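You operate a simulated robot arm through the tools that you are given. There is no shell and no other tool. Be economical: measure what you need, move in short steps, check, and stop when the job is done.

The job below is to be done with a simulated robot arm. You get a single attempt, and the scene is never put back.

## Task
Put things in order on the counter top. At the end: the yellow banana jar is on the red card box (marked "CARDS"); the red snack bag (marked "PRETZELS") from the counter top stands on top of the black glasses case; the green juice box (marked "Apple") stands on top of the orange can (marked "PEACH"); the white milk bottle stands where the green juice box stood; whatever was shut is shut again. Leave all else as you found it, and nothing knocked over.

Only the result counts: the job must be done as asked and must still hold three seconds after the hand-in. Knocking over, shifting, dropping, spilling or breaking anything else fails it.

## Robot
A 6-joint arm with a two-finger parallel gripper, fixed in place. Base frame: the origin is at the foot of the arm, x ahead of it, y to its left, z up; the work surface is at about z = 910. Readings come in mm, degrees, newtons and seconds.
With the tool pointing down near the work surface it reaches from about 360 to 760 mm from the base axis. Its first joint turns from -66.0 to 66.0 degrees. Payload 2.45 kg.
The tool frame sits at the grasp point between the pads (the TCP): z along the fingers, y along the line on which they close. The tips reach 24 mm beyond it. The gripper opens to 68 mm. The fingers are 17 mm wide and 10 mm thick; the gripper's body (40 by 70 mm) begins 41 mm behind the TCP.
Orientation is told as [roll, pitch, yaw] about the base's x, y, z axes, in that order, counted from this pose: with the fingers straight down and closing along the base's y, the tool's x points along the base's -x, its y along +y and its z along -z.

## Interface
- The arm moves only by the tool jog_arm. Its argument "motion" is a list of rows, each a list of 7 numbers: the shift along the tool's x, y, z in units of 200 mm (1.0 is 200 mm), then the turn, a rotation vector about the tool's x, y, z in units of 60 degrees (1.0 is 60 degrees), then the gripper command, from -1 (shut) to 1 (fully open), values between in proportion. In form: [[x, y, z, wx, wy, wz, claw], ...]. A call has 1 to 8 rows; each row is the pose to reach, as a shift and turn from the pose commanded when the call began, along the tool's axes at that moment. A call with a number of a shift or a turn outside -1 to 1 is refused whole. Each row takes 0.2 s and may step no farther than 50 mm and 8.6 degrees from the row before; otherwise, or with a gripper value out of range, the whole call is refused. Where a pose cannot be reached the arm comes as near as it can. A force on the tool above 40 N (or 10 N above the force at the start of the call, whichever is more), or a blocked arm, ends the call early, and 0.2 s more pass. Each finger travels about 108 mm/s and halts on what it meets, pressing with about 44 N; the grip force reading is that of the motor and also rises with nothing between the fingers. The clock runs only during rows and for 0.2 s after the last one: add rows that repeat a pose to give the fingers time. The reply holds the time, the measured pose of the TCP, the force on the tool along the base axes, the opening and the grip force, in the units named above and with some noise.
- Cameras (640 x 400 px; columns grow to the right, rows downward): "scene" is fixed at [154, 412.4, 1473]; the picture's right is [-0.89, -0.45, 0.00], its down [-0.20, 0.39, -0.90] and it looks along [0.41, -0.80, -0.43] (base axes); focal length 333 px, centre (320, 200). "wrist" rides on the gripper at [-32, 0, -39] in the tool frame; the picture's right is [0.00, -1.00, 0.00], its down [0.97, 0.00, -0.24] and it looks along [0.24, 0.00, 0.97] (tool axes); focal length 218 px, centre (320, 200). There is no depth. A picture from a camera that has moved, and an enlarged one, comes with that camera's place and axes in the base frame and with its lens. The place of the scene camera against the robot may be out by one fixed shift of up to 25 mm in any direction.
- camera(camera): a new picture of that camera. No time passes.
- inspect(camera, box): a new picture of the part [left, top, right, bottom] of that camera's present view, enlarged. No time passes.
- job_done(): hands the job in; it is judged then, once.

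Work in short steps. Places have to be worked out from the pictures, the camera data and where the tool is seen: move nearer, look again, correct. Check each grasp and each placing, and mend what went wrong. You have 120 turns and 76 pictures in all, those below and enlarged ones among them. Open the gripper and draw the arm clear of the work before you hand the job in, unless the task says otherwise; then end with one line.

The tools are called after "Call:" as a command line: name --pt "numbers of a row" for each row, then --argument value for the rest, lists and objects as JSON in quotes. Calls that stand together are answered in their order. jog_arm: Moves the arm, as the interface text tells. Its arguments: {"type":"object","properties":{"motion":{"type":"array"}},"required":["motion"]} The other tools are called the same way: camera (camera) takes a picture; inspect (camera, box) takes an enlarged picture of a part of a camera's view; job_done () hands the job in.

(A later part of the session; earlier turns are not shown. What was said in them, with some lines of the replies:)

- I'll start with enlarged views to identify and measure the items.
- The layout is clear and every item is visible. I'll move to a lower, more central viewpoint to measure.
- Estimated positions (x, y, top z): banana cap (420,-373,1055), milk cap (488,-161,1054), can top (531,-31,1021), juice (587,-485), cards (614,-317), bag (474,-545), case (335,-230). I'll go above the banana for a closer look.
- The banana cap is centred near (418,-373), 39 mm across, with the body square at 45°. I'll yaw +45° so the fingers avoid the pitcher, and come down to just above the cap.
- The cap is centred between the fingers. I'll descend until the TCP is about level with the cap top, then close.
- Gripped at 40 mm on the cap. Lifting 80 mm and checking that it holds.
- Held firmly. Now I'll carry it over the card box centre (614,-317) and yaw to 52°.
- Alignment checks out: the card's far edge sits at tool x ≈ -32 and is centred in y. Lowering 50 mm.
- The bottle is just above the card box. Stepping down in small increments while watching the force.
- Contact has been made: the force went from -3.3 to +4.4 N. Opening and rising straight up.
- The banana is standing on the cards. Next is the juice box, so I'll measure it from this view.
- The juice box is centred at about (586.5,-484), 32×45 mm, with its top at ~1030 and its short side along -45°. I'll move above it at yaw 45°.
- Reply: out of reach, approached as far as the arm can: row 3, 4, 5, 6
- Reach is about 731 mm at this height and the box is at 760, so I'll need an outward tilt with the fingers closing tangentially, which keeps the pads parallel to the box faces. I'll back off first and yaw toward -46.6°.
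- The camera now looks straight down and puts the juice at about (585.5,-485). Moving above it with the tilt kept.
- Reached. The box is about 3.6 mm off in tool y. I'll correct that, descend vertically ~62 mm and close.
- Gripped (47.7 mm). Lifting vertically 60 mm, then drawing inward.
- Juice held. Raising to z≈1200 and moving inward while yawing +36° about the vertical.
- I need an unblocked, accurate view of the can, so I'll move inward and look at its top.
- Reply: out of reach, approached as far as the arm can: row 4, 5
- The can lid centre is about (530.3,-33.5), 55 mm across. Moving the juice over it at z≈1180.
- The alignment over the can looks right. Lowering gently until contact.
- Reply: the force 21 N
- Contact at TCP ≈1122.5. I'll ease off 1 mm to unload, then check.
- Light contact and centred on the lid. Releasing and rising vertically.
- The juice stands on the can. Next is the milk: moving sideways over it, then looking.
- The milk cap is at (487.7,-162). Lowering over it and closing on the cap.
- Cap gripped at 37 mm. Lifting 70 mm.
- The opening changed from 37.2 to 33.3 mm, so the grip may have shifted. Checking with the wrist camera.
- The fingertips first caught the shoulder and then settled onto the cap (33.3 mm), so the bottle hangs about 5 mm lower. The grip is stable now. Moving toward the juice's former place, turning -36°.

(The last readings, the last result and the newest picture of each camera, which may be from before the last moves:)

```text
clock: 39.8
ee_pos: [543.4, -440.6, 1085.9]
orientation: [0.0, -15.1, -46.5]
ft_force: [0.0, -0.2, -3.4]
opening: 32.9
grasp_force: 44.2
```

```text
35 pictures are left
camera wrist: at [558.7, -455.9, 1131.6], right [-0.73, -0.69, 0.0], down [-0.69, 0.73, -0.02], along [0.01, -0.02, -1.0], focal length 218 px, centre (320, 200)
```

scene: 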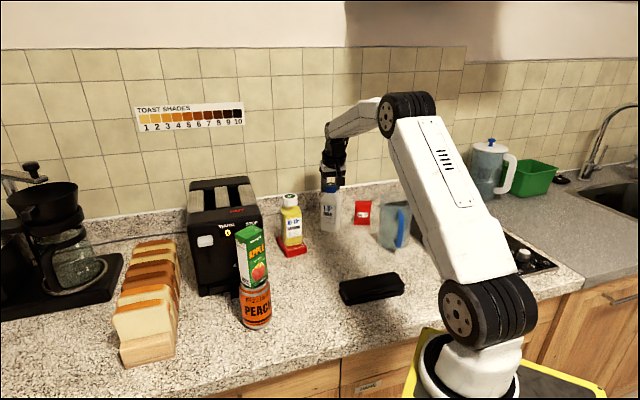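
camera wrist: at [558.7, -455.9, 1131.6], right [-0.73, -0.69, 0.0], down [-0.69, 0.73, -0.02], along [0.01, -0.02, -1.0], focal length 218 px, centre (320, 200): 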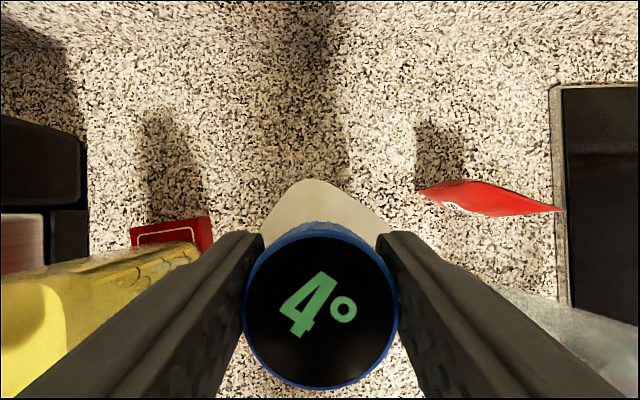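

The milk hangs stably. Moving out to the target and down to just above the counter.

Call:
jog_arm --pt "-0.1 0 0.05 0 0 0 -1" --pt "-0.2 0 0.1 0 0 0 -1" --pt "-0.294 -0.003 0.162 0 0 0 -1" --pt "-0.294 -0.003 0.162 0 0 0 -1"

Call:
inspect --camera "scene" --box '[260, 160, 380, 260]'

```text
clock: 40.8
ee_pos: [586.4, -489.8, 1072.4]
orientation: [0.0, -15.1, -46.6]
ft_force: [-0.5, 0.4, -2.7]
opening: 33.0
grasp_force: 43.8
```

```text
4.00 times, centred on (320, 210) of scene
camera zoom: at [154.1, 412.3, 1473.0], right [-0.89, -0.45, 0.0], down [-0.2, 0.39, -0.9], along [0.41, -0.8, -0.43], focal length 1330 px, centre (320, 160)
```

zoom: 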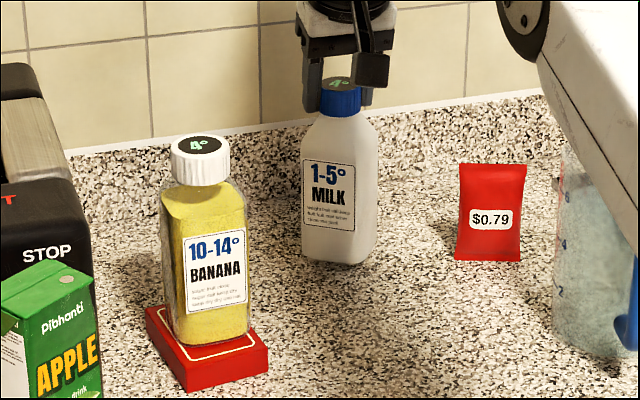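

The position matches the juice's former spot in the scene view (~(325,224) px). Lowering in small steps.

Call:
jog_arm --pt "0.004 0 0.0145 0 0 0 -1" --pt "0.008 0 0.029 0 0 0 -1" --pt "0.008 0 0.029 0 0 0 -1"

Call:
jog_arm --pt "0.0026 0 0.0097 0 0 0 -1" --pt "0.0026 0 0.0097 0 0 0 -1"

```text
clock: 41.6
ee_pos: [587.5, -488.8, 1064.6]
orientation: [-0.1, -15.0, -46.6]
ft_force: [0.3, -0.5, -3.4]
opening: 33.0
grasp_force: 44.1
```

```text
clock: 42.2
ee_pos: [587.1, -487.9, 1063.0]
orientation: [-0.2, -15.1, -46.5]
ft_force: [0.0, 0.3, -2.4]
opening: 33.1
grasp_force: 43.8
```

Call:
jog_arm --pt "0.0026 0 0.0097 0 0 0 -1" --pt "0.0026 0 0.0097 0 0 0 -1"

```text
clock: 42.8
ee_pos: [587.0, -487.6, 1060.7]
orientation: [-0.1, -15.2, -46.6]
ft_force: [0.8, -0.3, -2.6]
opening: 32.9
grasp_force: 43.7
```

Call:
jog_arm --pt "0.0026 0 0.0097 0 0 0 -1" --pt "0.0026 0 0.0097 0 0 0 -1"

```text
clock: 43.4
ee_pos: [585.8, -488.0, 1061.2]
orientation: [-0.1, -15.2, -46.6]
ft_force: [-2.6, 1.2, 2.7]
opening: 33.0
grasp_force: 44.3
```

Contact made. Releasing and backing off along the tool axis.

Call:
jog_arm --pt "0 0 0 0 0 0 0.3" --pt "0 0 0 0 0 0 0.8" --pt "0 0 0 0 0 0 0.8" --pt "0 0 -0.1 0 0 0 0.8" --pt "0 0 -0.25 0 0 0 0.9" --pt "0 0 -0.45 0 0 0 1" --pt "0 0 -0.45 0 0 0 1"

Call:
camera --camera "wrist"

Call:
inspect --camera "scene" --box '[260, 160, 380, 260]'

```text
clock: 45.0
ee_pos: [571.2, -469.9, 1145.5]
orientation: [-0.1, -15.1, -46.4]
ft_force: [-0.1, -0.4, -0.4]
opening: 67.9
grasp_force: 0.1
```

```text
33 pictures are left
camera wrist: at [586.1, -484.4, 1190.6], right [-0.73, -0.69, 0.0], down [-0.69, 0.73, -0.02], along [0.01, -0.02, -1.0], focal length 218 px, centre (320, 200)
```

wrist: 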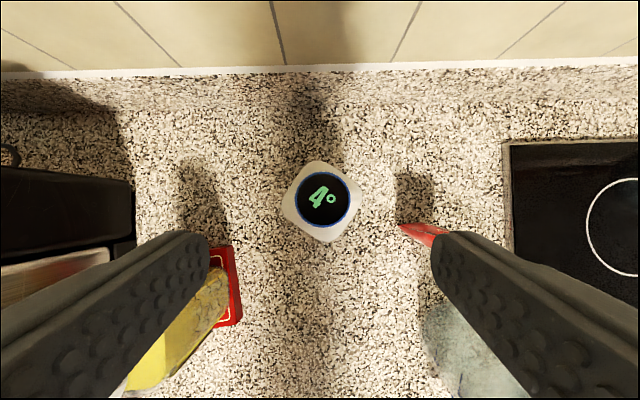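

```text
4.00 times, centred on (320, 210) of scene
camera zoom: at [154.0, 412.4, 1473.0], right [-0.89, -0.45, 0.0], down [-0.2, 0.39, -0.9], along [0.41, -0.8, -0.43], focal length 1330 px, centre (320, 160)
```

zoom: 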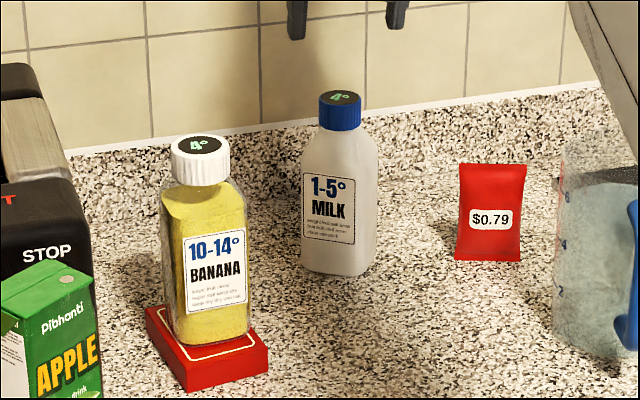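

The milk stands at (586.6,-487), exactly where the juice was. For the snack bag I'll untilt while moving toward a viewing spot.

Call:
jog_arm --pt "0.1 -0.145 -0.027 0 0.03 0 1" --pt "0.2 -0.29 -0.054 0 0.08 0 1" --pt "0.3 -0.435 -0.08 0 0.16 0 1" --pt "0.4 -0.58 -0.107 0 0.25 0 1" --pt "0.4 -0.58 -0.107 0 0.25 0 1"

Call:
jog_arm --pt "0 0 0 0 0 -0.14 1" --pt "0 0 0 0 0 -0.28 1" --pt "0 0 0 0 0 -0.42 1" --pt "0 0 0 0 0 -0.56 1" --pt "0 0 0 0 0 -0.7 1" --pt "0 0 0 0 0 -0.84 1" --pt "0 0 0 0 0 -0.98 1" --pt "0 0 0 0 0 -0.98 1"

Call:
camera --camera "wrist"

```text
clock: 46.2
ee_pos: [428.5, -490.2, 1146.4]
orientation: [-0.1, 0.0, -46.5]
ft_force: [-0.1, 0.0, -1.6]
opening: 67.8
grasp_force: 0.1
```

```text
clock: 48.0
ee_pos: [428.9, -489.4, 1146.6]
orientation: [-0.2, -0.2, 12.3]
ft_force: [0.9, 0.0, 0.3]
opening: 68.3
grasp_force: 0.0
```

```text
31 pictures are left
camera wrist: at [462.0, -483.3, 1184.6], right [0.22, -0.98, 0.0], down [-0.95, -0.21, 0.24], along [-0.23, -0.05, -0.97], focal length 218 px, centre (320, 200)
```

wrist: 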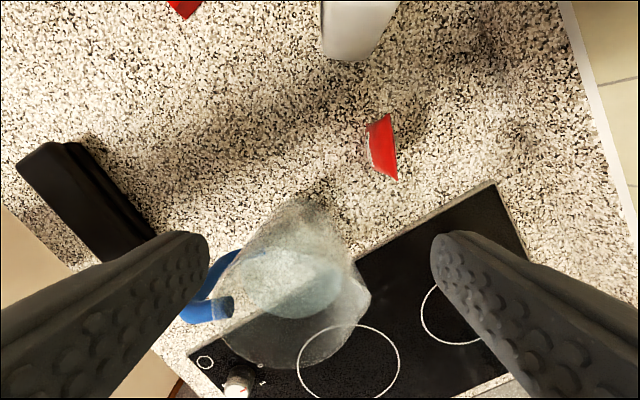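

Call:
inspect --camera "wrist" --box '[330, 95, 450, 195]'

```text
4.00 times, centred on (390, 145) of wrist
camera zoom: at [462.0, -483.3, 1184.6], right [0.22, -0.98, 0.0], down [-0.95, -0.21, 0.24], along [-0.23, -0.05, -0.97], focal length 873 px, centre (40, 420)
```

zoom: 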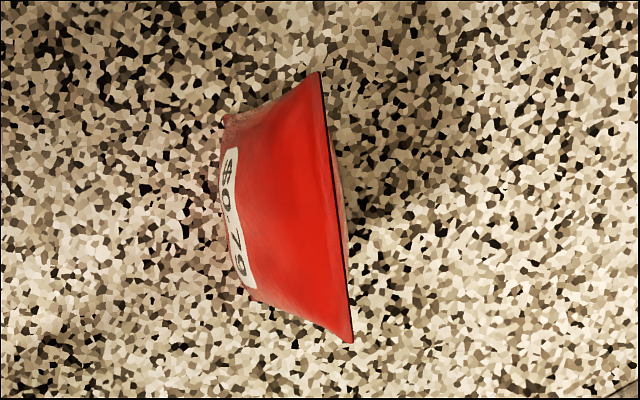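

The bag's top edge is centred at (473,-543.5), angle ~24.5°, height ~86 mm, with the bag upright. Moving above it at yaw 24.5°.

Call:
jog_arm --pt "-0.05 -0.12 0.08 0 0 -0.07 1" --pt "-0.1 -0.22 0.2 0 0 -0.14 1" --pt "-0.157 -0.311 0.35 0 0 -0.203 1" --pt "-0.157 -0.311 0.5 0 0 -0.203 1" --pt "-0.157 -0.311 0.5 0 0 -0.203 1"

Call:
camera --camera "wrist"

```text
clock: 49.2
ee_pos: [474.1, -545.4, 1047.2]
orientation: [-0.1, 0.0, 24.5]
ft_force: [-0.1, 0.4, -0.6]
opening: 68.2
grasp_force: 0.0
```

```text
29 pictures are left
camera wrist: at [505.0, -532.7, 1085.1], right [0.41, -0.91, 0.0], down [-0.88, -0.4, 0.24], along [-0.22, -0.1, -0.97], focal length 218 px, centre (320, 200)
```

wrist: 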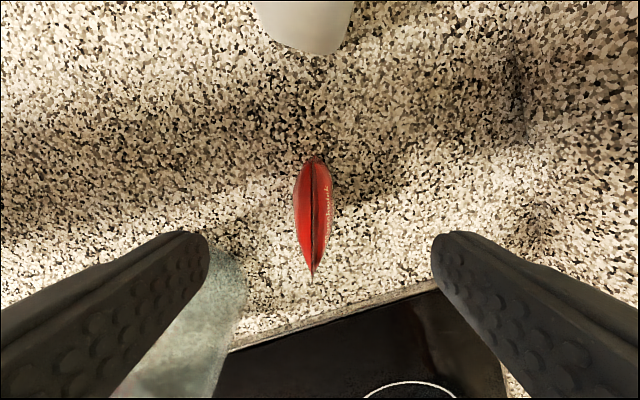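

The bag is centred within ~2.5 mm and ~4° in angle. I'll correct both, narrow the opening, descend to TCP ≈972 and close.

Call:
jog_arm --pt "-0.012 0.012 0 0 0 0.06 0.4" --pt "-0.012 0.012 0.12 0 0 0.06 0.4" --pt "-0.012 0.012 0.25 0 0 0.06 0.4" --pt "-0.012 0.012 0.375 0 0 0.06 0.4" --pt "-0.012 0.012 0.375 0 0 0.06 0.4" --pt "-0.012 0.012 0.375 0 0 0.06 -0.4" --pt "-0.012 0.012 0.375 0 0 0.06 -1" --pt "-0.012 0.012 0.375 0 0 0.06 -1"

Call:
camera --camera "wrist"

Call:
inspect --camera "scene" --box '[310, 150, 430, 260]'

```text
clock: 51.0
ee_pos: [475.7, -541.1, 971.1]
orientation: [-0.1, 0.0, 20.9]
ft_force: [1.0, 0.5, -0.6]
opening: 22.7
grasp_force: 39.2
```

```text
28 pictures are left
camera wrist: at [506.8, -530.5, 1010.2], right [0.36, -0.93, 0.0], down [-0.91, -0.35, 0.24], along [-0.22, -0.09, -0.97], focal length 218 px, centre (320, 200)
```

wrist: 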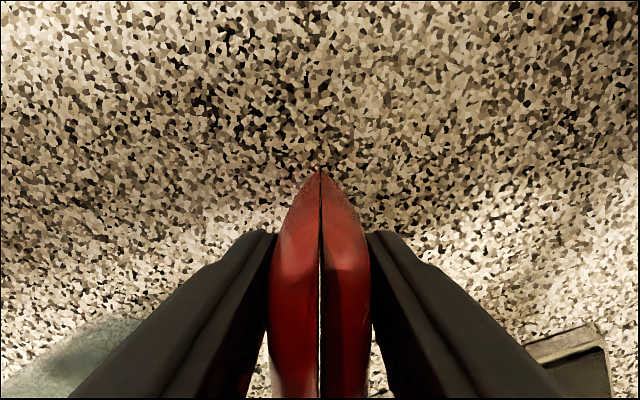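

```text
3.64 times, centred on (370, 205) of scene
camera zoom: at [154.0, 412.4, 1473.0], right [-0.89, -0.45, 0.0], down [-0.2, 0.39, -0.9], along [0.41, -0.8, -0.43], focal length 1210 px, centre (138, 182)
```

zoom: 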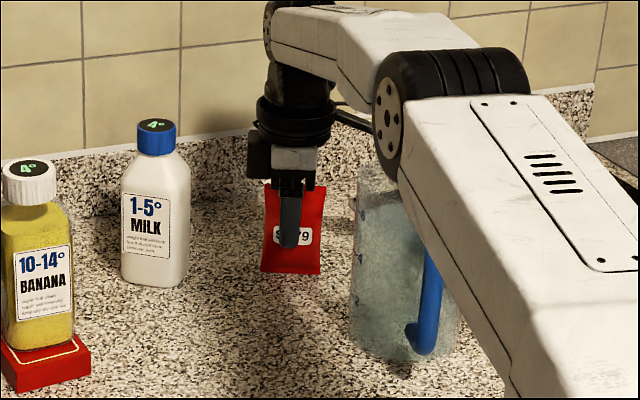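

Gripped. Lifting 150 mm straight up.

Call:
jog_arm --pt "0 0 -0.05 0 0 0 -1" --pt "0 0 -0.2 0 0 0 -1" --pt "0 0 -0.4 0 0 0 -1" --pt "0 0 -0.6 0 0 0 -1" --pt "0 0 -0.72 0 0 0 -1" --pt "0 0 -0.72 0 0 0 -1"

Call:
camera --camera "wrist"

```text
clock: 52.4
ee_pos: [474.0, -537.6, 1114.7]
orientation: [-0.1, 0.0, 20.9]
ft_force: [0.3, 0.6, -0.9]
opening: 23.0
grasp_force: 38.8
out of reach, approached as far as the arm can: row 5, 6
```

```text
26 pictures are left
camera wrist: at [503.3, -526.8, 1152.6], right [0.36, -0.93, 0.0], down [-0.91, -0.35, 0.24], along [-0.22, -0.09, -0.97], focal length 218 px, centre (320, 200)
```

wrist: 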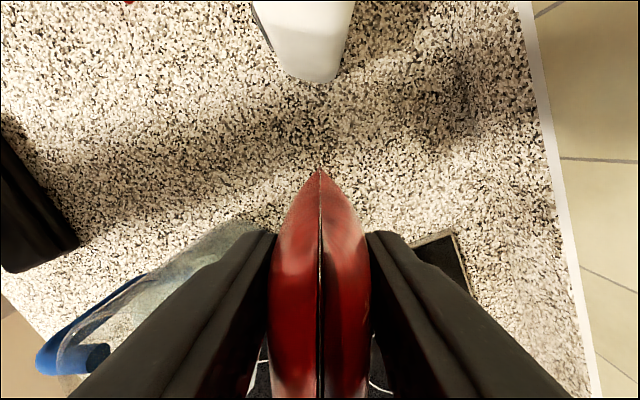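

Held at 23 mm. Moving toward the case and yawing to ~38°, parallel to its long axis.

Call:
jog_arm --pt "-0.005 0.2 0 0 0 -0.07 -1" --pt "-0.012 0.4 0 0 0 -0.14 -1" --pt "-0.018 0.6 0 0 0 -0.21 -1" --pt "-0.023 0.8 0 0 0 -0.285 -1" --pt "-0.023 0.95 0 0 0 -0.285 -1" --pt "-0.023 0.95 0 0 0 -0.285 -1"

Call:
camera --camera "wrist"

```text
clock: 53.8
ee_pos: [490.3, -464.0, 1226.2]
orientation: [4.9, 0.2, 37.4]
ft_force: [0.2, 0.3, -0.8]
opening: 22.7
grasp_force: 39.3
out of reach, approached as far as the arm can: row 1, 2, 3, 4, 5, 6
```

```text
25 pictures are left
camera wrist: at [518.8, -448.1, 1263.4], right [0.6, -0.79, -0.08], down [-0.76, -0.6, 0.24], along [-0.24, -0.08, -0.97], focal length 218 px, centre (320, 200)
```

wrist: 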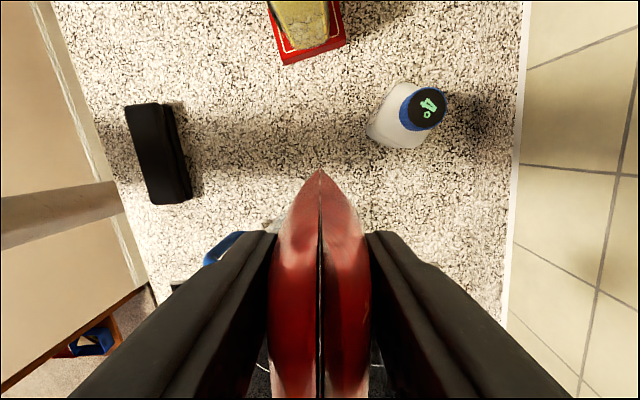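

The arm hit a reach limit and drifted upward with a 5° roll. Nothing was touched and the bag is still held. I'll level the tool and move inward.

Call:
jog_arm --pt "0.0 0.14 0.08 0.02 0 0 -1" --pt "0.0 0.29 0.18 0.05 0 0 -1" --pt "0.005 0.43 0.3 0.082 0 0 -1" --pt "0.01 0.577 0.43 0.082 0 0 -1" --pt "0.01 0.577 0.43 0.082 0 0 -1"

Call:
camera --camera "wrist"

```text
clock: 55.0
ee_pos: [486.9, -460.0, 1270.6]
orientation: [0.5, 0.3, 37.4]
ft_force: [-0.3, -1.0, 0.6]
opening: 22.9
grasp_force: 38.9
out of reach, approached as far as the arm can: row 1, 2, 3, 4, 5
```

```text
24 pictures are left
camera wrist: at [512.9, -440.7, 1308.8], right [0.61, -0.79, -0.01], down [-0.77, -0.59, 0.24], along [-0.2, -0.14, -0.97], focal length 218 px, centre (320, 200)
```

wrist: 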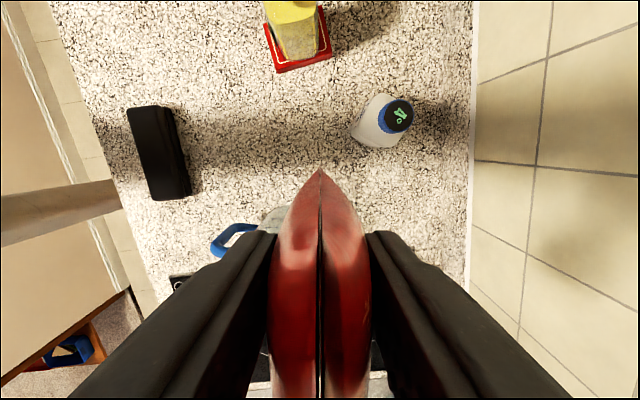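

Call:
camera --camera "scene"

```text
23 pictures are left
```

scene: 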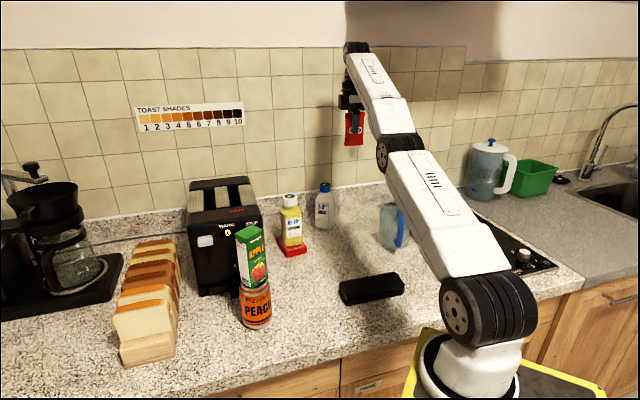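

The arm got stuck with the elbow straight (its lower limit). Tangential downward motion along the reach sphere should bend the elbow the right way. I'll go out and down over the bag's old, free spot.

Call:
jog_arm --pt "0.1 -0.115 0.1 0 0 0 -1" --pt "0.2 -0.22 0.27 0 0 0 -1" --pt "0.26 -0.29 0.45 0 0 0 -1" --pt "0.29 -0.325 0.65 0 0 0 -1" --pt "0.307 -0.344 0.85 0 0 0 -1"

```text
clock: 56.2
ee_pos: [475.5, -539.0, 1104.7]
orientation: [-0.1, 0.2, 37.3]
ft_force: [-0.3, 0.6, -0.6]
opening: 23.1
grasp_force: 39.1
out of reach, approached as far as the arm can: row 1, 2, 3, 4, 5
```

Back down. Continue straight down, well within reach.

Call:
jog_arm --pt "0 0 0.15 0 0 0 -1" --pt "0 0 0.3 0 0 0 -1" --pt "0 0 0.45 0 0 0 -1" --pt "0 0 0.45 0 0 0 -1"

Call:
camera --camera "scene"

```text
clock: 57.2
ee_pos: [479.3, -546.5, 1015.1]
orientation: [0.0, 0.3, 37.4]
ft_force: [-0.4, -0.3, -0.2]
opening: 22.8
grasp_force: 39.2
out of reach, approached as far as the arm can: row 1, 2, 3, 4
```

```text
22 pictures are left
```

scene: 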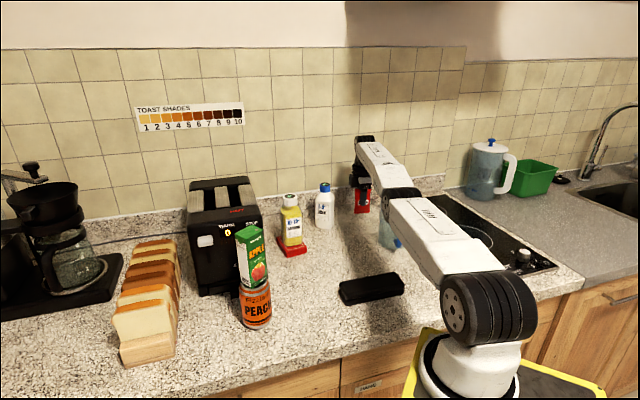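

The elbow is still slightly on the wrong side. I'll overstretch outward while rising, to bring the elbow through straight.

Call:
jog_arm --pt "0 -0.2 0 0 0 0 -1" --pt "0 -0.3 -0.15 0 0 0 -1" --pt "0 -0.35 -0.35 0 0 0 -1" --pt "0 -0.35 -0.35 0 0 0 -1"

```text
clock: 58.2
ee_pos: [479.7, -543.4, 1072.0]
orientation: [-0.1, 0.2, 37.4]
ft_force: [0.5, -0.4, 0.2]
opening: 23.0
grasp_force: 39.4
out of reach, approached as far as the arm can: row 1, 2, 3, 4
```

Call:
jog_arm --pt "0 -0.2 0.0 0 0 0 -1" --pt "0 -0.2 0.12 0 0 0 -1" --pt "0 -0.1 0.24 0 0 0 -1" --pt "0 0.05 0.3 0 0 0 -1" --pt "0 0.15 0.3 0 0 0 -1"

```text
clock: 59.4
ee_pos: [482.2, -545.3, 1010.4]
orientation: [-0.1, 0.2, 37.2]
ft_force: [0.2, -0.1, -0.2]
opening: 23.0
grasp_force: 39.5
out of reach, approached as far as the arm can: row 1, 2, 3, 4, 5
```

Call:
jog_arm --pt "0 -0.1 -0.2 0 0 0 -1" --pt "0 -0.1 -0.4 0 0 0 -1" --pt "0 -0.1 -0.6 0 0 0 -1" --pt "0 -0.1 -0.75 0 0 0 -1" --pt "0 -0.1 -0.75 0 0 0 -1"

Call:
jog_arm --pt "0 -0.24 0 0 0 0 -1" --pt "0 -0.48 0 0 0 0 -1" --pt "0 -0.5 0.2 0 0 0 -1" --pt "0 -0.5 0.4 0 0 0 -1" --pt "0 -0.3 0.5 0 0 0 -1" --pt "0 -0.1 0.55 0 0 0 -1" --pt "0 0.1 0.55 0 0 0 -1" --pt "0 0.2 0.55 0 0 0 -1"

```text
clock: 60.6
ee_pos: [473.5, -529.2, 1147.0]
orientation: [0.1, 0.1, 37.4]
ft_force: [-0.2, 0.2, 0.7]
opening: 22.8
grasp_force: 39.4
out of reach, approached as far as the arm can: row 1, 2, 3, 4, 5
```

```text
clock: 62.4
ee_pos: [482.4, -543.6, 1042.1]
orientation: [0.0, 0.1, 37.4]
ft_force: [-0.2, 0.5, 0.2]
opening: 23.2
grasp_force: 39.0
out of reach, approached as far as the arm can: row 1, 2, 3, 4, 5, 7, 8
```

Call:
inspect --camera "scene" --box '[320, 100, 560, 380]'

```text
1.43 times, centred on (440, 240) of scene
camera zoom: at [154.0, 412.4, 1473.0], right [-0.89, -0.45, 0.0], down [-0.2, 0.39, -0.9], along [0.41, -0.8, -0.43], focal length 475 px, centre (149, 143)
```

zoom: 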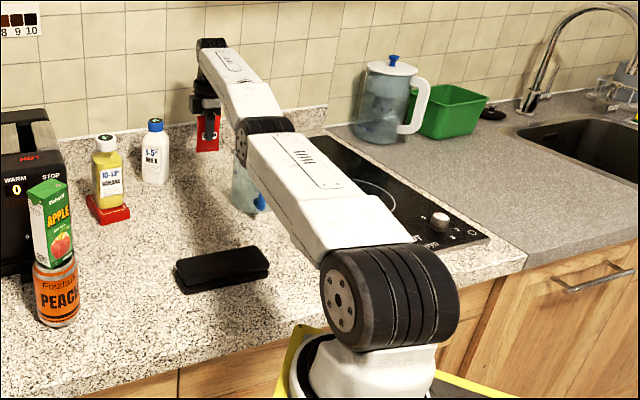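

The elbow is bent ~11° the wrong way at its limit. Tilting the tool inward near the singularity should drive the elbow back through. First I'll raise to z≈1200 for clearance.

Call:
jog_arm --pt "0 0 -0.2 0 0 0 -1" --pt "0 0.02 -0.4 0 0 0 -1" --pt "0 0.06 -0.6 0 0 0 -1" --pt "0 0.12 -0.8 0 0 0 -1" --pt "0 0.12 -0.8 0 0 0 -1"

Call:
jog_arm --pt "0 -0.05 0 -0.13 0 0 -1" --pt "0 0 0 -0.26 0 0 -1" --pt "0 0.05 0.02 -0.39 0 0 -1" --pt "0 0.1 0.04 -0.52 0 0 -1" --pt "0 0.2 0.06 -0.65 0 0 -1" --pt "0 0.3 0.1 -0.65 0 0 -1" --pt "0 0.45 0.15 -0.65 0 0 -1" --pt "0 0.6 0.2 -0.65 0 0 -1"

```text
clock: 63.6
ee_pos: [466.8, -516.7, 1193.8]
orientation: [-0.1, 0.1, 37.5]
ft_force: [0.0, -0.1, -0.3]
opening: 22.7
grasp_force: 39.3
out of reach, approached as far as the arm can: row 1, 2, 3, 4, 5
```

```text
clock: 65.4
ee_pos: [384.6, -412.0, 1145.0]
orientation: [38.8, 0.2, 37.4]
ft_force: [1.0, -0.6, 0.2]
opening: 22.8
grasp_force: 38.9
out of reach, approached as far as the arm can: row 1, 2, 3, 4, 5, 6, 7, 8
```

Call:
inspect --camera "scene" --box '[320, 20, 560, 380]'

```text
1.11 times, centred on (440, 200) of scene
camera zoom: at [154.0, 412.4, 1473.0], right [-0.89, -0.45, 0.0], down [-0.2, 0.39, -0.9], along [0.41, -0.8, -0.43], focal length 370 px, centre (187, 200)
```

zoom: 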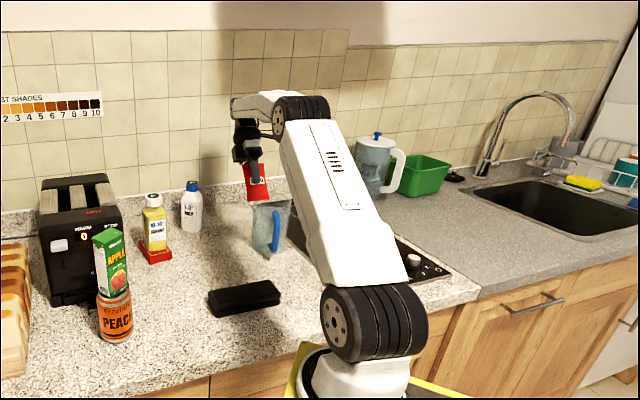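

The elbow is now on the correct side. Untilting at this inward position.

Call:
jog_arm --pt "0 0 0 0.13 0 0 -1" --pt "0 0 0 0.26 0 0 -1" --pt "0 0 0 0.39 0 0 -1" --pt "0 0 0 0.52 0 0 -1" --pt "0 0 0 0.647 0 0 -1" --pt "0 0 0 0.647 0 0 -1"

Call:
camera --camera "wrist"

```text
clock: 66.8
ee_pos: [385.3, -412.0, 1143.7]
orientation: [0.0, 0.2, 37.3]
ft_force: [-0.3, 0.4, -1.0]
opening: 22.8
grasp_force: 39.2
```

```text
19 pictures are left
camera wrist: at [412.5, -393.1, 1182.3], right [0.61, -0.79, 0.0], down [-0.77, -0.59, 0.24], along [-0.19, -0.15, -0.97], focal length 218 px, centre (320, 200)
```

wrist: 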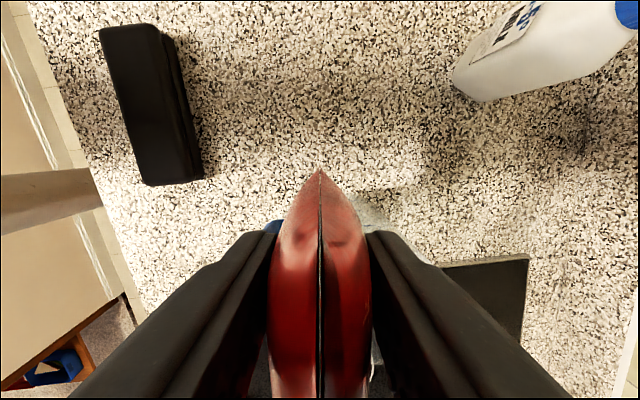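

Fully recovered, with the bag held. Now I'll measure the case.

Call:
inspect --camera "wrist" --box '[80, 0, 240, 200]'

```text
2.00 times, centred on (160, 100) of wrist
camera zoom: at [412.5, -393.1, 1182.3], right [0.61, -0.79, 0.0], down [-0.77, -0.59, 0.24], along [-0.19, -0.15, -0.97], focal length 436 px, centre (640, 400)
```

zoom: 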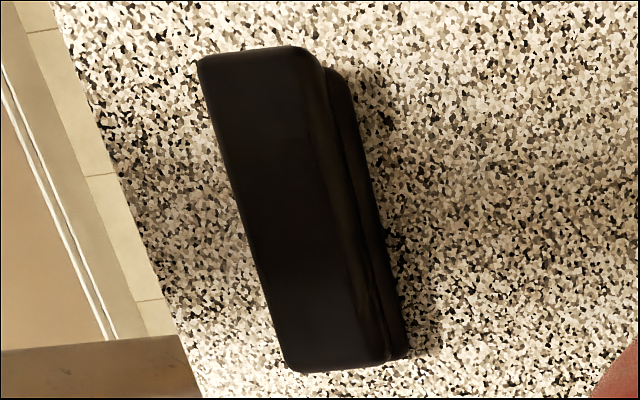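

The case centre is about (335,-230), long axis ~43°, top at ~940. Moving the bag above it with yaw 43°.

Call:
jog_arm --pt "-0.07 0.175 0.03 0 0 -0.02 -1" --pt "-0.14 0.35 0.1 0 0 -0.04 -1" --pt "-0.21 0.525 0.17 0 0 -0.06 -1" --pt "-0.28 0.7 0.25 0 0 -0.08 -1" --pt "-0.353 0.875 0.33 0 0 -0.095 -1" --pt "-0.353 0.875 0.33 0 0 -0.095 -1"

Call:
camera --camera "wrist"

Call:
inspect --camera "scene" --box '[320, 200, 430, 320]'

```text
clock: 68.2
ee_pos: [333.7, -230.9, 1078.0]
orientation: [0.1, 0.2, 43.1]
ft_force: [1.1, 0.0, -0.3]
opening: 22.9
grasp_force: 39.6
```

```text
17 pictures are left
camera wrist: at [358.7, -209.0, 1116.3], right [0.68, -0.73, 0.0], down [-0.71, -0.66, 0.24], along [-0.18, -0.17, -0.97], focal length 218 px, centre (320, 200)
```

wrist: 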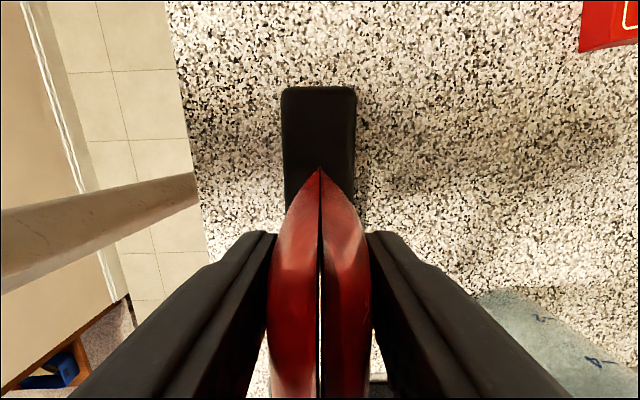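

```text
3.33 times, centred on (375, 260) of scene
camera zoom: at [154.0, 412.4, 1473.0], right [-0.89, -0.45, 0.0], down [-0.2, 0.39, -0.9], along [0.41, -0.8, -0.43], focal length 1109 px, centre (137, 0)
```

zoom: 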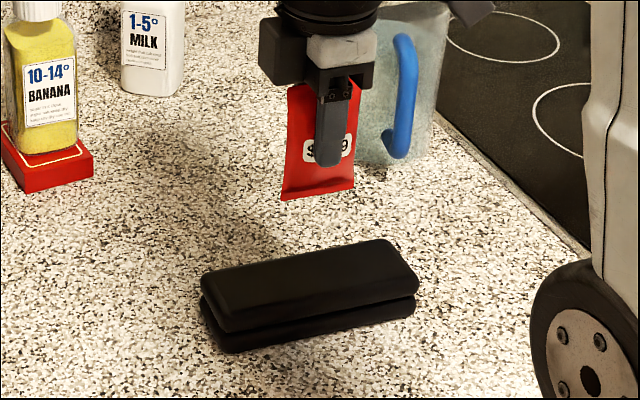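

Perfectly centred and aligned on the case. Lowering 55 mm, then in small steps.

Call:
jog_arm --pt "0 0 0.1 0 0 0 -1" --pt "0 0 0.2 0 0 0 -1" --pt "0 0 0.275 0 0 0 -1" --pt "0 0 0.275 0 0 0 -1"

Call:
inspect --camera "scene" --box '[320, 200, 430, 320]'

```text
clock: 69.2
ee_pos: [334.3, -230.2, 1022.1]
orientation: [0.1, 0.2, 43.2]
ft_force: [-0.9, -0.5, 0.6]
opening: 22.6
grasp_force: 39.3
```

```text
3.33 times, centred on (375, 260) of scene
camera zoom: at [154.0, 412.4, 1473.0], right [-0.89, -0.45, 0.0], down [-0.2, 0.39, -0.9], along [0.41, -0.8, -0.43], focal length 1109 px, centre (137, 0)
```

zoom: 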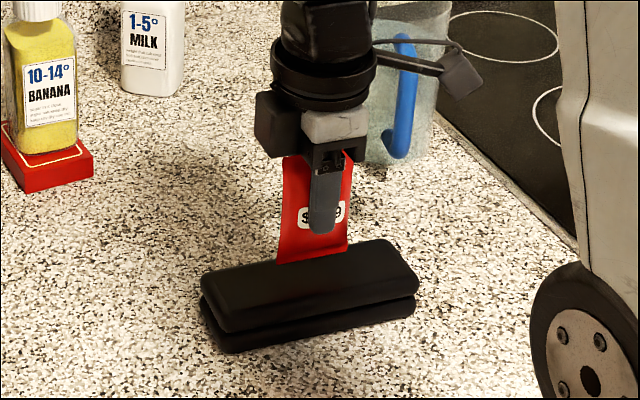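

Call:
jog_arm --pt "0 0 0.025 0 0 0 -1" --pt "0 0 0.05 0 0 0 -1" --pt "0 0 0.06 0 0 0 -1" --pt "0 0 0.06 0 0 0 -1"

Call:
jog_arm --pt "0 0 0.012 0 0 0 -1" --pt "0 0 0.012 0 0 0 -1"

Call:
jog_arm --pt "0 0 0.01 0 0 0 -1" --pt "0 0 0.01 0 0 0 -1"

```text
clock: 70.2
ee_pos: [333.7, -231.2, 1011.1]
orientation: [0.1, 0.2, 43.1]
ft_force: [0.3, -0.2, -0.7]
opening: 22.9
grasp_force: 39.5
```

```text
clock: 70.8
ee_pos: [335.9, -229.4, 1008.8]
orientation: [0.1, 0.2, 43.1]
ft_force: [-0.8, 1.6, 10.1]
opening: 23.1
grasp_force: 39.9
```

```text
clock: 71.4
ee_pos: [335.7, -229.9, 1008.1]
orientation: [-0.1, 0.1, 43.2]
ft_force: [-4.2, 3.5, 39.1]
opening: 23.1
grasp_force: 39.3
```

Contact at ~1009. Backing off 2.5 mm to unload.

Call:
jog_arm --pt "0 0 -0.012 0 0 0 -1" --pt "0 0 -0.012 0 0 0 -1"

Call:
inspect --camera "scene" --box '[320, 200, 430, 320]'

```text
clock: 72.0
ee_pos: [336.4, -230.6, 1007.4]
orientation: [0.3, 0.2, 43.1]
ft_force: [0.4, -0.9, 3.6]
opening: 23.0
grasp_force: 39.4
```

```text
3.33 times, centred on (375, 260) of scene
camera zoom: at [154.0, 412.4, 1473.0], right [-0.89, -0.45, 0.0], down [-0.2, 0.39, -0.9], along [0.41, -0.8, -0.43], focal length 1109 px, centre (137, 0)
```

zoom: 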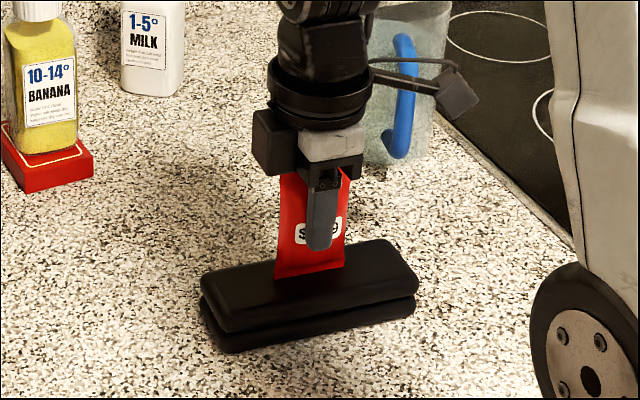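

Call:
inspect --camera "scene" --box '[340, 235, 410, 310]'

Call:
camera --camera "wrist"

```text
5.33 times, centred on (375, 272) of scene
camera zoom: at [154.0, 412.4, 1473.0], right [-0.89, -0.45, 0.0], down [-0.2, 0.39, -0.9], along [0.41, -0.8, -0.43], focal length 1774 px, centre (27, -187)
```

zoom: 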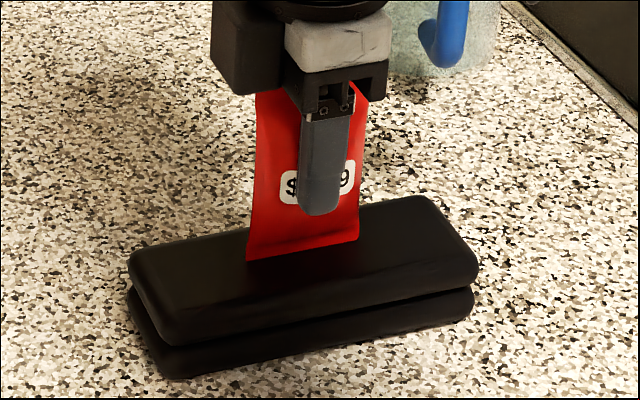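

```text
12 pictures are left
camera wrist: at [359.8, -208.4, 1046.6], right [0.68, -0.73, 0.0], down [-0.71, -0.66, 0.24], along [-0.18, -0.16, -0.97], focal length 218 px, centre (320, 200)
```

wrist: 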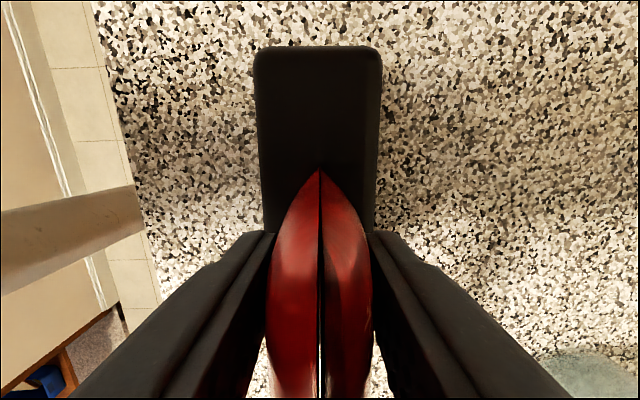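

The wrist view shows the bag centred and upright on the case. Releasing gently and rising.

Call:
jog_arm --pt "0 0 0 0 0 0 -0.2" --pt "0 0 0 0 0 0 0" --pt "0 0 0 0 0 0 0.3" --pt "0 0 0 0 0 0 0.3" --pt "0 0 -0.1 0 0 0 0.3" --pt "0 0 -0.25 0 0 0 0.3" --pt "0 0 -0.5 0 0 0 0.5" --pt "0 0 -0.5 0 0 0 1"

Call:
inspect --camera "scene" --box '[320, 200, 430, 320]'

Call:
camera --camera "wrist"

```text
clock: 73.8
ee_pos: [334.5, -232.2, 1108.5]
orientation: [0.1, 0.2, 43.1]
ft_force: [0.3, 0.6, 0.1]
opening: 68.0
grasp_force: 0.1
```

```text
3.33 times, centred on (375, 260) of scene
camera zoom: at [154.0, 412.4, 1473.0], right [-0.89, -0.45, 0.0], down [-0.2, 0.39, -0.9], along [0.41, -0.8, -0.43], focal length 1109 px, centre (137, 0)
```

zoom: 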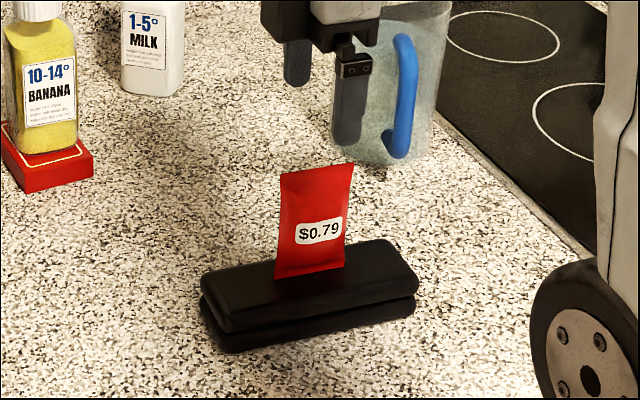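

```text
10 pictures are left
camera wrist: at [359.0, -210.1, 1146.7], right [0.68, -0.73, 0.0], down [-0.71, -0.66, 0.24], along [-0.18, -0.16, -0.97], focal length 218 px, centre (320, 200)
```

wrist: 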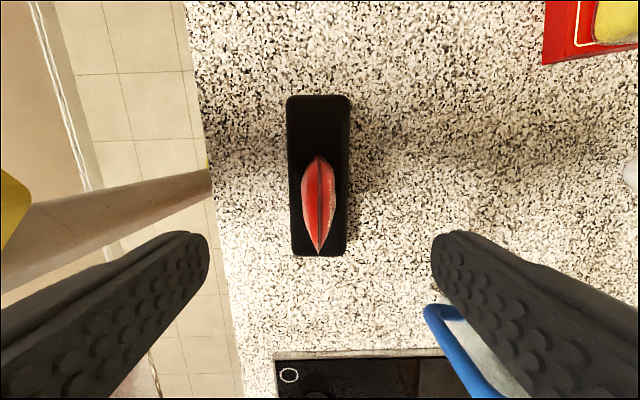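

The bag stands upright and centred on the case. Drawing the arm up and clear, then a final check of the whole scene.

Call:
jog_arm --pt "0 0 -0.2 0 0 0 1" --pt "0 -0.05 -0.4 0 0 0 1" --pt "-0.03 -0.15 -0.6 0 0 0 1" --pt "-0.055 -0.24 -0.75 0 0 0 1" --pt "-0.055 -0.24 -0.75 0 0 0 1" --pt "-0.055 -0.24 -0.75 0 0 0 1" --pt "-0.055 -0.24 -0.75 0 0 0 1"

Call:
inspect --camera "scene" --box '[200, 150, 440, 340]'

Call:
camera --camera "scene"

```text
clock: 75.4
ee_pos: [374.8, -257.3, 1259.5]
orientation: [0.0, 0.3, 43.1]
ft_force: [0.2, -0.4, -0.6]
opening: 68.0
grasp_force: 0.1
```

```text
2.11 times, centred on (320, 245) of scene
camera zoom: at [154.0, 412.4, 1473.0], right [-0.89, -0.45, 0.0], down [-0.2, 0.39, -0.9], along [0.41, -0.8, -0.43], focal length 700 px, centre (320, 105)
```

zoom: 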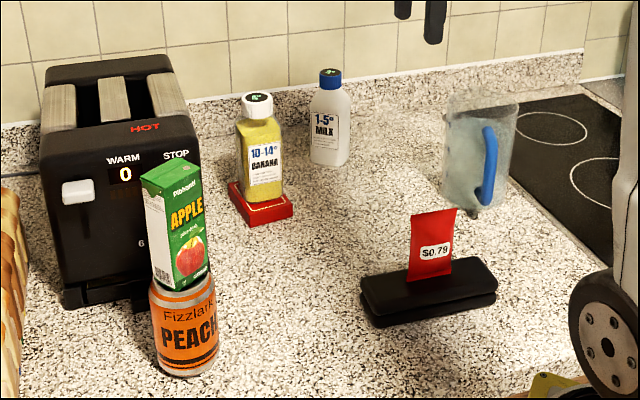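

```text
8 pictures are left
```

scene: 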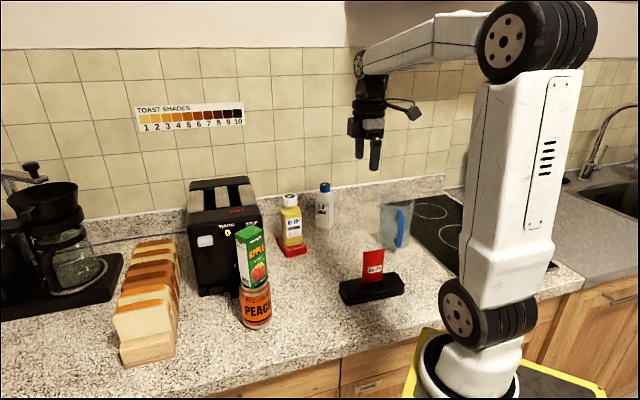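

Quick check that the pitcher is unmoved, using the same crop as at the start.

Call:
inspect --camera "scene" --box '[220, 170, 440, 340]'

```text
2.35 times, centred on (330, 255) of scene
camera zoom: at [154.0, 412.4, 1473.0], right [-0.89, -0.45, 0.0], down [-0.2, 0.39, -0.9], along [0.41, -0.8, -0.43], focal length 783 px, centre (296, 71)
```

zoom: 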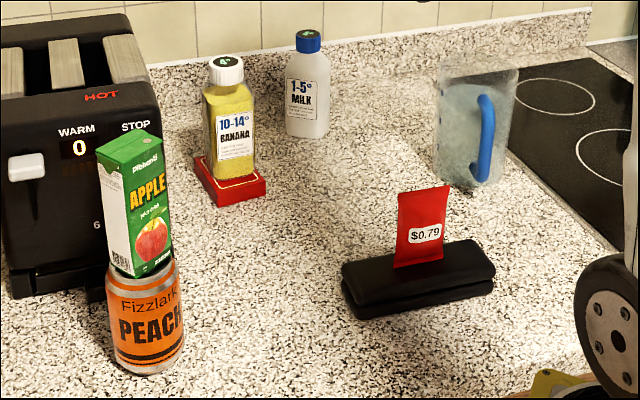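

The pitcher, can, case and card box are all where they were, every item is in its place, and the arm is clear. Handing in.

Call:
job_done

```text
The job is handed in.
```

The job is handed in: the banana jar is on the card box, the pretzel bag stands on the glasses case, the juice box stands on the peach can, and the milk stands where the juice was; nothing had to be opened, and nothing else moved or fell in the final pictures.
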